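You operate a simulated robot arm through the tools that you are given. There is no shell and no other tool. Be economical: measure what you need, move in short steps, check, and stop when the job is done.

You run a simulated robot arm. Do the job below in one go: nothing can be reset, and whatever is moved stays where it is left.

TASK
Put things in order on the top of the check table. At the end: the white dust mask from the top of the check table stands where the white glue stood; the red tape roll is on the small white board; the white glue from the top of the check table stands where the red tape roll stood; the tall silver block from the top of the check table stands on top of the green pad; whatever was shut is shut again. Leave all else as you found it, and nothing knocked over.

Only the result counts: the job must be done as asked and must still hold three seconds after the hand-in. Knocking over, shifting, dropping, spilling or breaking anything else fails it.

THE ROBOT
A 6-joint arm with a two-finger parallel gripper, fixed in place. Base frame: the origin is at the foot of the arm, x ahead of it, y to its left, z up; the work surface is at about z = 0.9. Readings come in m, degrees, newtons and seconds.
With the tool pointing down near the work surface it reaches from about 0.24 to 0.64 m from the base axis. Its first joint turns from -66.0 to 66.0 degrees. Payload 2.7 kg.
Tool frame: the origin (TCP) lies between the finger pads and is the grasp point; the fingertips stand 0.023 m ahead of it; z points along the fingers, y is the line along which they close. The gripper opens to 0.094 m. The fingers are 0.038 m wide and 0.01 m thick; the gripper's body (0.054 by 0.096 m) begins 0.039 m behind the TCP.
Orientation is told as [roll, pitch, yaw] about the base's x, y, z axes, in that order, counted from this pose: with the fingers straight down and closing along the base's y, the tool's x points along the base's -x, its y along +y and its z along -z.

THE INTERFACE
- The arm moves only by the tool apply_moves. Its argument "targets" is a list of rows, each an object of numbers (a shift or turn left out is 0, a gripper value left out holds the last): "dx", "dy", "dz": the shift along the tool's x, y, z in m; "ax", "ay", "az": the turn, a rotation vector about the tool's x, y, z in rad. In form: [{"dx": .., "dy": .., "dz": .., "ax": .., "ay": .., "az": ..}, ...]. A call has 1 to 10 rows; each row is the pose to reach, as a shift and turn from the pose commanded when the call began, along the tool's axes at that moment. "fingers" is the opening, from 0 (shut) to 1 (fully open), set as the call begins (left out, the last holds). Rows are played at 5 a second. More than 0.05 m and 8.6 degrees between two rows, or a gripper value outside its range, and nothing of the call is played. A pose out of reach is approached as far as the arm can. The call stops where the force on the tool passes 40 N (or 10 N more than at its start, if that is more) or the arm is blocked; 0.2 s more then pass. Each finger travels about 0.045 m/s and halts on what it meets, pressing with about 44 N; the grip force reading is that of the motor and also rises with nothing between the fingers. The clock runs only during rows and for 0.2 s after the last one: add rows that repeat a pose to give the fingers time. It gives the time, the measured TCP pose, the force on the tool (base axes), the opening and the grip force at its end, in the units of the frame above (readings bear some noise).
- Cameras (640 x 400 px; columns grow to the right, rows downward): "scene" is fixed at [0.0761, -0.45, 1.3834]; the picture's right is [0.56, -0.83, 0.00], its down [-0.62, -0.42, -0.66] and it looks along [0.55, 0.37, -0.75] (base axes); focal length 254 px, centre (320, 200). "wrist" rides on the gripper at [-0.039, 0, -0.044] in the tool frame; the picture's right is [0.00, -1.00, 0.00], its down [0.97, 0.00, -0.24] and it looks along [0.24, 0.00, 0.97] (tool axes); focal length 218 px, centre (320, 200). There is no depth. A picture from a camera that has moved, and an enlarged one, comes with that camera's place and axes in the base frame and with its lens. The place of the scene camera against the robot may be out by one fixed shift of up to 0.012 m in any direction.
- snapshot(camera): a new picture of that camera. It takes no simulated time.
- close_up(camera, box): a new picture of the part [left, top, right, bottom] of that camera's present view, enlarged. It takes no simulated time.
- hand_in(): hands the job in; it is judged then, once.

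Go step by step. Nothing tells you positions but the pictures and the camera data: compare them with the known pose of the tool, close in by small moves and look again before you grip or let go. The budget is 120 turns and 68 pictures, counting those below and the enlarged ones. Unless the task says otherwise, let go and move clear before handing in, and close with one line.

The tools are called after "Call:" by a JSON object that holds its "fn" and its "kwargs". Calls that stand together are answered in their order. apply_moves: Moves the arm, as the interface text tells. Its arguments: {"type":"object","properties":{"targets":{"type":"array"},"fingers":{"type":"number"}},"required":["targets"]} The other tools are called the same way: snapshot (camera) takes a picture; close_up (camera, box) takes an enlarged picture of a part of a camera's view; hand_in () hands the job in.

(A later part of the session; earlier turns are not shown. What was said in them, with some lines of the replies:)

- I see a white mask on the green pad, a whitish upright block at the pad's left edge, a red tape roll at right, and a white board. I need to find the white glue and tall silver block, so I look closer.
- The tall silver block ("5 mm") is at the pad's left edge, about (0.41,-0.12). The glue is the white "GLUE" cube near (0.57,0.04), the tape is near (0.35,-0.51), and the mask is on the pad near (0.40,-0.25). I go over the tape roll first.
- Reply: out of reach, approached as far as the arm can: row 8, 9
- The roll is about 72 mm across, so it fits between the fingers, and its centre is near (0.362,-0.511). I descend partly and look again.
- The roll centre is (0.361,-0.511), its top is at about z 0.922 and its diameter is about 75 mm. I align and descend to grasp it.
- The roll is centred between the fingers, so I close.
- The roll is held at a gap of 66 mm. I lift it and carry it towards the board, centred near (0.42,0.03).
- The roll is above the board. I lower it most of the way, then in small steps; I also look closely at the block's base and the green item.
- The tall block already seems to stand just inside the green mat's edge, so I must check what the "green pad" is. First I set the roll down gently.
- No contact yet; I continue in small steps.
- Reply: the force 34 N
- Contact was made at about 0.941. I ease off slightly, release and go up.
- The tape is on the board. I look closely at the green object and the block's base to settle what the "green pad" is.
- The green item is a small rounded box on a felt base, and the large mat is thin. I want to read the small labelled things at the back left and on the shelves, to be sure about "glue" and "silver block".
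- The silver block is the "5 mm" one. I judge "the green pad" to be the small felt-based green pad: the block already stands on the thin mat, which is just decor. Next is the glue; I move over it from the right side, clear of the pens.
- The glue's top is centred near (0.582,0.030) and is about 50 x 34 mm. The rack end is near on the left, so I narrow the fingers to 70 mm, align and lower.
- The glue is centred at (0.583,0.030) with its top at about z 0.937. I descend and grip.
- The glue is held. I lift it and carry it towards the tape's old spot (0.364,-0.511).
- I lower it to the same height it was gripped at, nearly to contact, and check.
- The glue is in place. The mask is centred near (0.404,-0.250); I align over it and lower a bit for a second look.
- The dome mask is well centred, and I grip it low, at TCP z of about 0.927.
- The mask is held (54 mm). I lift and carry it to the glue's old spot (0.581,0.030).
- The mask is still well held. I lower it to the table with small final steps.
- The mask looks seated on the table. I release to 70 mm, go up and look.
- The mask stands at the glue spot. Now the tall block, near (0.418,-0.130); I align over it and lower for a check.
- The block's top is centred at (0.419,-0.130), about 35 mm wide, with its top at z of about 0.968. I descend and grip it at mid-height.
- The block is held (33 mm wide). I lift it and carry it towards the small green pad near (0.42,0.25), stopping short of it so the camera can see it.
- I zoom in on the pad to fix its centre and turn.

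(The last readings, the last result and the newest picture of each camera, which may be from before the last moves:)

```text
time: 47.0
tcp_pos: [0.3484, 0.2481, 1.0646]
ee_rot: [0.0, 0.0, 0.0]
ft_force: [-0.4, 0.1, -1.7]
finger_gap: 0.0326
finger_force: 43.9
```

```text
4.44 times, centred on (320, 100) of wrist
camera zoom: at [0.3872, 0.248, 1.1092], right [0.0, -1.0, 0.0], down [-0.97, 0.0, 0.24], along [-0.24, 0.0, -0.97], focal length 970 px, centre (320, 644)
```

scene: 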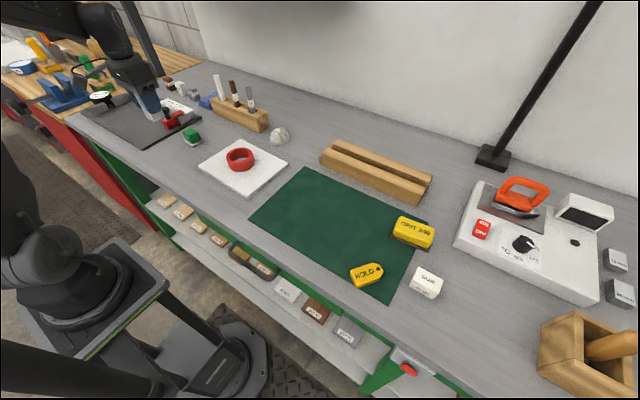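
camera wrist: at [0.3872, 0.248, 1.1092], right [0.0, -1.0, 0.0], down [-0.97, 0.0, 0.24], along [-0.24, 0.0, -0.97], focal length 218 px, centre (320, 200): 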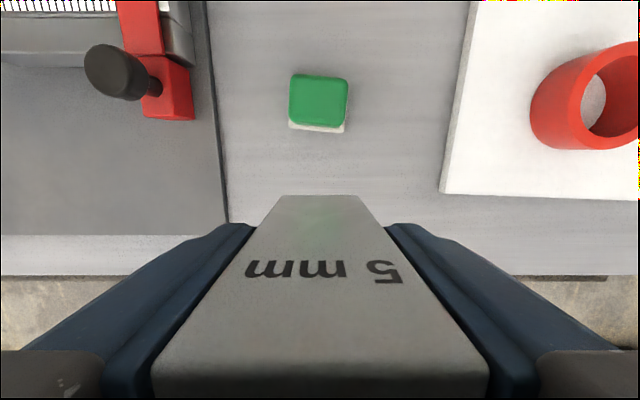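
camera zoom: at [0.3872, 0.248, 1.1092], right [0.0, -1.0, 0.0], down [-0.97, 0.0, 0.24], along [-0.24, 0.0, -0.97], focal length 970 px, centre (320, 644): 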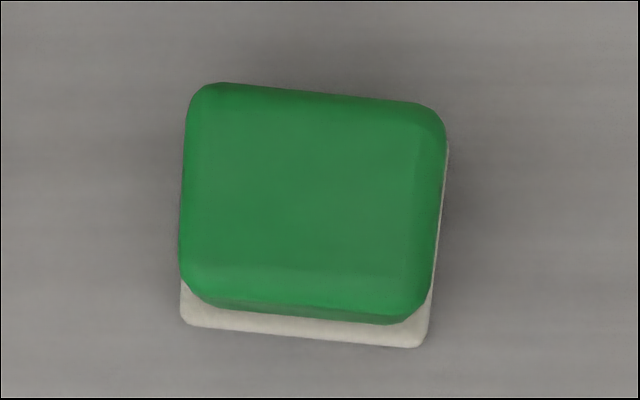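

The pad's centre is about (0.4205,0.250), turned about -5°. I move over it with a matching turn, still above it, and check.

Call:
{"fn": "apply_moves", "kwargs": {"targets": [{"dx": -0.035, "dy": 0.001}, {"dx": -0.07, "dy": 0.002, "az": 0.045}, {"dx": -0.07, "dy": 0.002, "az": 0.09}, {"dx": -0.07, "dy": 0.002, "dz": 0.03, "az": 0.09}, {"dx": -0.07, "dy": 0.002, "dz": 0.06, "az": 0.09}, {"dx": -0.07, "dy": 0.002, "dz": 0.07, "az": 0.09}, {"dx": -0.07, "dy": 0.002, "dz": 0.07, "az": 0.09}]}}

Call:
{"fn": "close_up", "kwargs": {"camera": "scene", "box": [150, 85, 230, 155]}}

Call:
{"fn": "snapshot", "kwargs": {"camera": "wrist"}}

```text
time: 48.6
tcp_pos: [0.4183, 0.2508, 0.9958]
ee_rot: [0.0, 0.0, -5.1]
ft_force: [0.1, 0.8, -1.8]
finger_gap: 0.0328
finger_force: 43.8
```

```text
5.71 times, centred on (190, 120) of scene
camera zoom: at [0.0761, -0.45, 1.3834], right [0.56, -0.83, 0.0], down [-0.62, -0.42, -0.66], along [0.55, 0.37, -0.75], focal length 1454 px, centre (1063, 657)
```

zoom: 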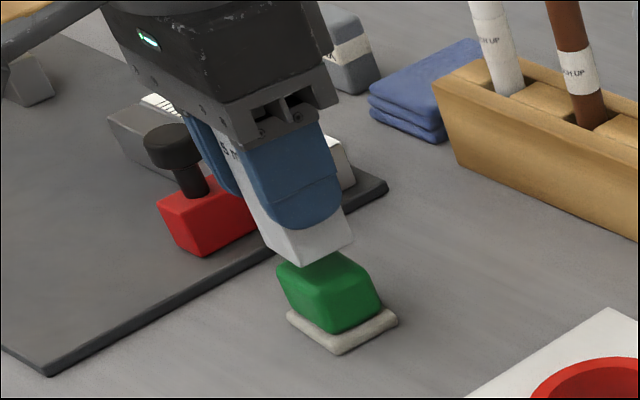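

```text
25 pictures are left
camera wrist: at [0.4581, 0.2472, 1.0397], right [-0.09, -1.0, 0.0], down [-0.97, 0.09, 0.24], along [-0.24, 0.02, -0.97], focal length 218 px, centre (320, 200)
```

wrist: 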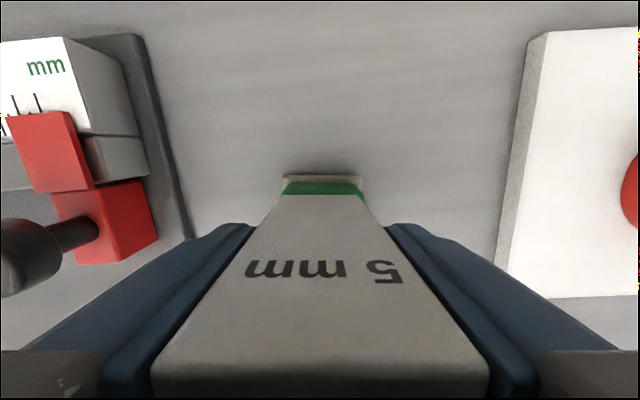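

Call:
{"fn": "close_up", "kwargs": {"camera": "wrist", "box": [260, 160, 380, 235]}}

```text
5.33 times, centred on (320, 198) of wrist
camera zoom: at [0.4581, 0.2472, 1.0397], right [-0.09, -1.0, 0.0], down [-0.97, 0.09, 0.24], along [-0.24, 0.02, -0.97], focal length 1164 px, centre (320, 213)
```

zoom: 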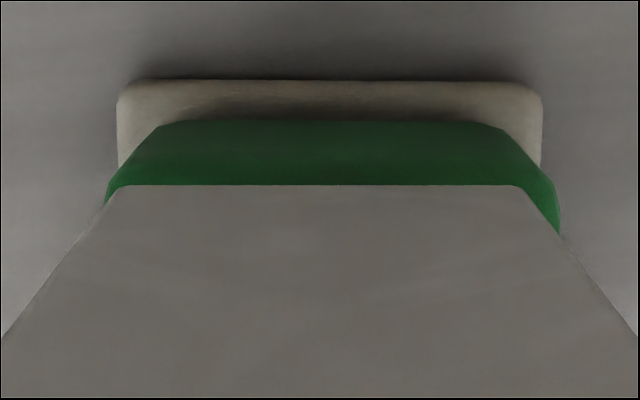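

The block is parallel to the pad and about 1 mm off in y. I correct that and lower slowly to contact.

Call:
{"fn": "apply_moves", "kwargs": {"targets": [{"dy": -0.001, "dz": 0.003}, {"dy": -0.001, "dz": 0.006}, {"dy": -0.001, "dz": 0.008}, {"dy": -0.001, "dz": 0.01}, {"dy": -0.001, "dz": 0.01}]}}

Call:
{"fn": "close_up", "kwargs": {"camera": "scene", "box": [165, 105, 225, 150]}}

```text
time: 49.8
tcp_pos: [0.4193, 0.2497, 0.9864]
ee_rot: [0.0, 0.0, -5.1]
ft_force: [0.4, -0.3, -2.5]
finger_gap: 0.0326
finger_force: 44.2
```

```text
8.89 times, centred on (195, 128) of scene
camera zoom: at [0.0761, -0.45, 1.3834], right [0.56, -0.83, 0.0], down [-0.62, -0.42, -0.66], along [0.55, 0.37, -0.75], focal length 2262 px, centre (1431, 844)
```

zoom: 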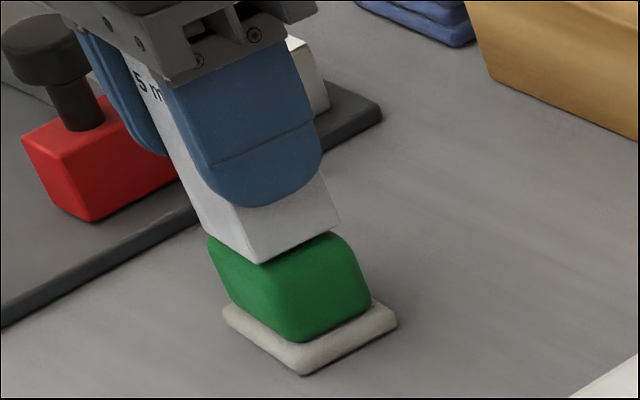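

Call:
{"fn": "apply_moves", "kwargs": {"targets": [{"dz": 0.001}, {"dz": 0.002}, {"dz": 0.003}, {"dz": 0.004}, {"dz": 0.004}]}}

```text
time: 51.0
tcp_pos: [0.4185, 0.2505, 0.9842]
ee_rot: [0.2, -0.1, -5.1]
ft_force: [-0.8, -2.4, 8.1]
finger_gap: 0.033
finger_force: 44.4
```

Contact occurred at about 0.984. I ease up 1 mm, check, and then open slightly and evenly.

Call:
{"fn": "apply_moves", "kwargs": {"targets": [{"dz": -0.001}, {"dz": -0.0015}, {"dz": -0.0015}]}}

Call:
{"fn": "apply_moves", "kwargs": {"targets": [{"dz": 0}, {"dz": 0}, {"dz": 0}, {"dz": 0}], "fingers": 0.6}}

Call:
{"fn": "close_up", "kwargs": {"camera": "scene", "box": [150, 90, 230, 150]}}

Call:
{"fn": "snapshot", "kwargs": {"camera": "wrist"}}

```text
time: 51.8
tcp_pos: [0.4177, 0.2507, 0.9838]
ee_rot: [0.0, 0.1, -5.1]
ft_force: [-0.6, 0.2, -1.1]
finger_gap: 0.0328
finger_force: 43.5
```

```text
time: 52.8
tcp_pos: [0.4176, 0.25, 0.9841]
ee_rot: [0.1, 0.1, -5.1]
ft_force: [-0.6, 0.2, -0.4]
finger_gap: 0.0563
finger_force: 0.1
```

```text
6.67 times, centred on (190, 120) of scene
camera zoom: at [0.0761, -0.45, 1.3834], right [0.56, -0.83, 0.0], down [-0.62, -0.42, -0.66], along [0.55, 0.37, -0.75], focal length 1696 px, centre (1187, 733)
```

zoom: 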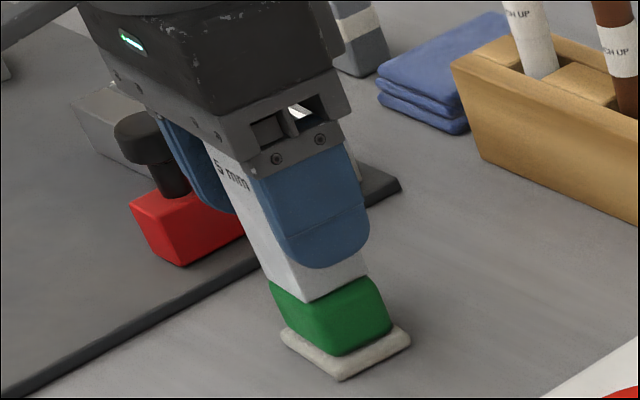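

```text
21 pictures are left
camera wrist: at [0.4571, 0.2464, 1.0286], right [-0.09, -1.0, 0.0], down [-0.97, 0.09, 0.24], along [-0.24, 0.02, -0.97], focal length 218 px, centre (320, 200)
```

wrist: 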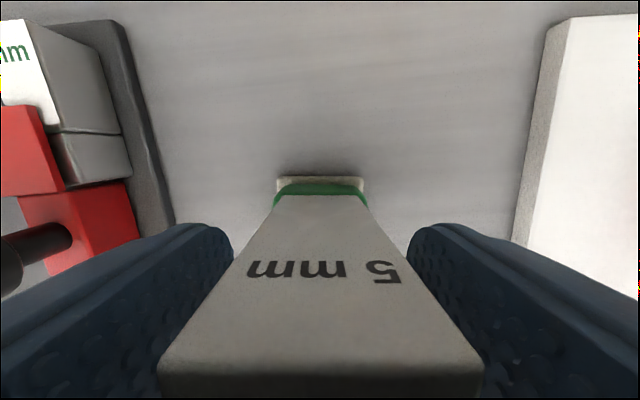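

The block stands upright on the pad. I go straight up, slowly, and move clear.

Call:
{"fn": "apply_moves", "kwargs": {"targets": [{"dz": -0.015}, {"dz": -0.035}, {"dz": -0.06}, {"dz": -0.09}, {"dz": -0.12}, {"dz": -0.12, "dx": 0.03, "dy": -0.03}, {"dz": -0.12, "dx": 0.045, "dy": -0.075}, {"dz": -0.12, "dx": 0.06, "dy": -0.12}, {"dz": -0.12, "dx": 0.06, "dy": -0.12}]}}

Call:
{"fn": "snapshot", "kwargs": {"camera": "scene"}}

Call:
{"fn": "snapshot", "kwargs": {"camera": "wrist"}}

Call:
{"fn": "close_up", "kwargs": {"camera": "scene", "box": [160, 90, 310, 190]}}

```text
time: 54.8
tcp_pos: [0.3449, 0.1353, 1.1037]
ee_rot: [0.0, -0.1, -5.1]
ft_force: [-0.4, 0.0, 0.5]
finger_gap: 0.0563
finger_force: 0.1
```

```text
20 pictures are left
```

scene: 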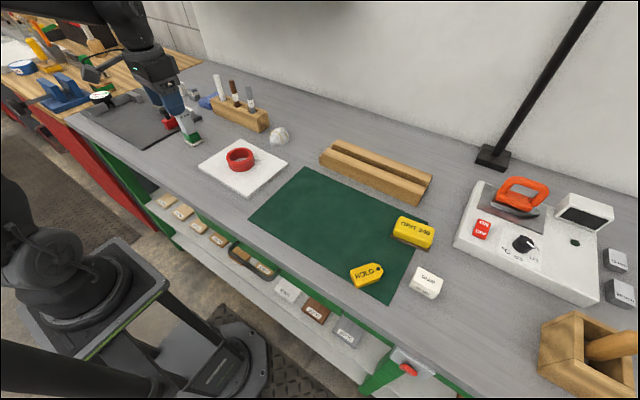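

```text
19 pictures are left
camera wrist: at [0.3839, 0.1307, 1.1477], right [-0.09, -1.0, 0.0], down [-0.97, 0.09, 0.24], along [-0.24, 0.02, -0.97], focal length 218 px, centre (320, 200)
```

wrist: 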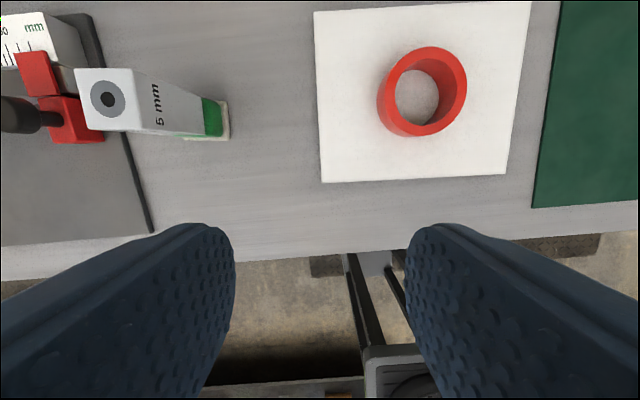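

```text
4.00 times, centred on (235, 140) of scene
camera zoom: at [0.0761, -0.45, 1.3834], right [0.56, -0.83, 0.0], down [-0.62, -0.42, -0.66], along [0.55, 0.37, -0.75], focal length 1018 px, centre (660, 440)
```

zoom: 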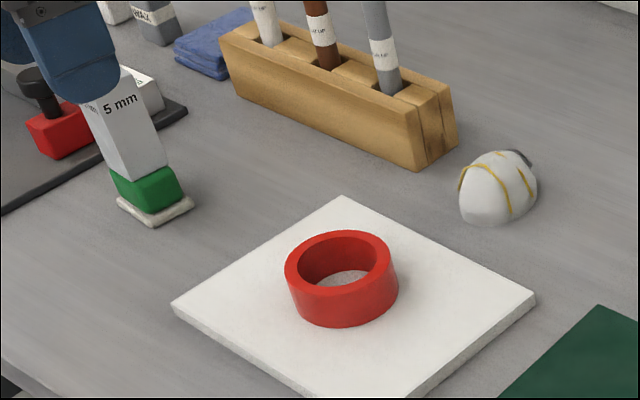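

The tape is on the board, the glue at the tape's old spot, the mask at the glue's old spot, and the block stands upright on the green pad. Nothing was opened or knocked over and the gripper is clear, so I hand in.

Call:
{"fn": "hand_in", "kwargs": {}}

```text
The job is handed in.
```

All four items were moved and the job is handed in; the one doubt is that I took "the green pad" to be the small felt-based pad, because the silver block already stood on the large green mat.
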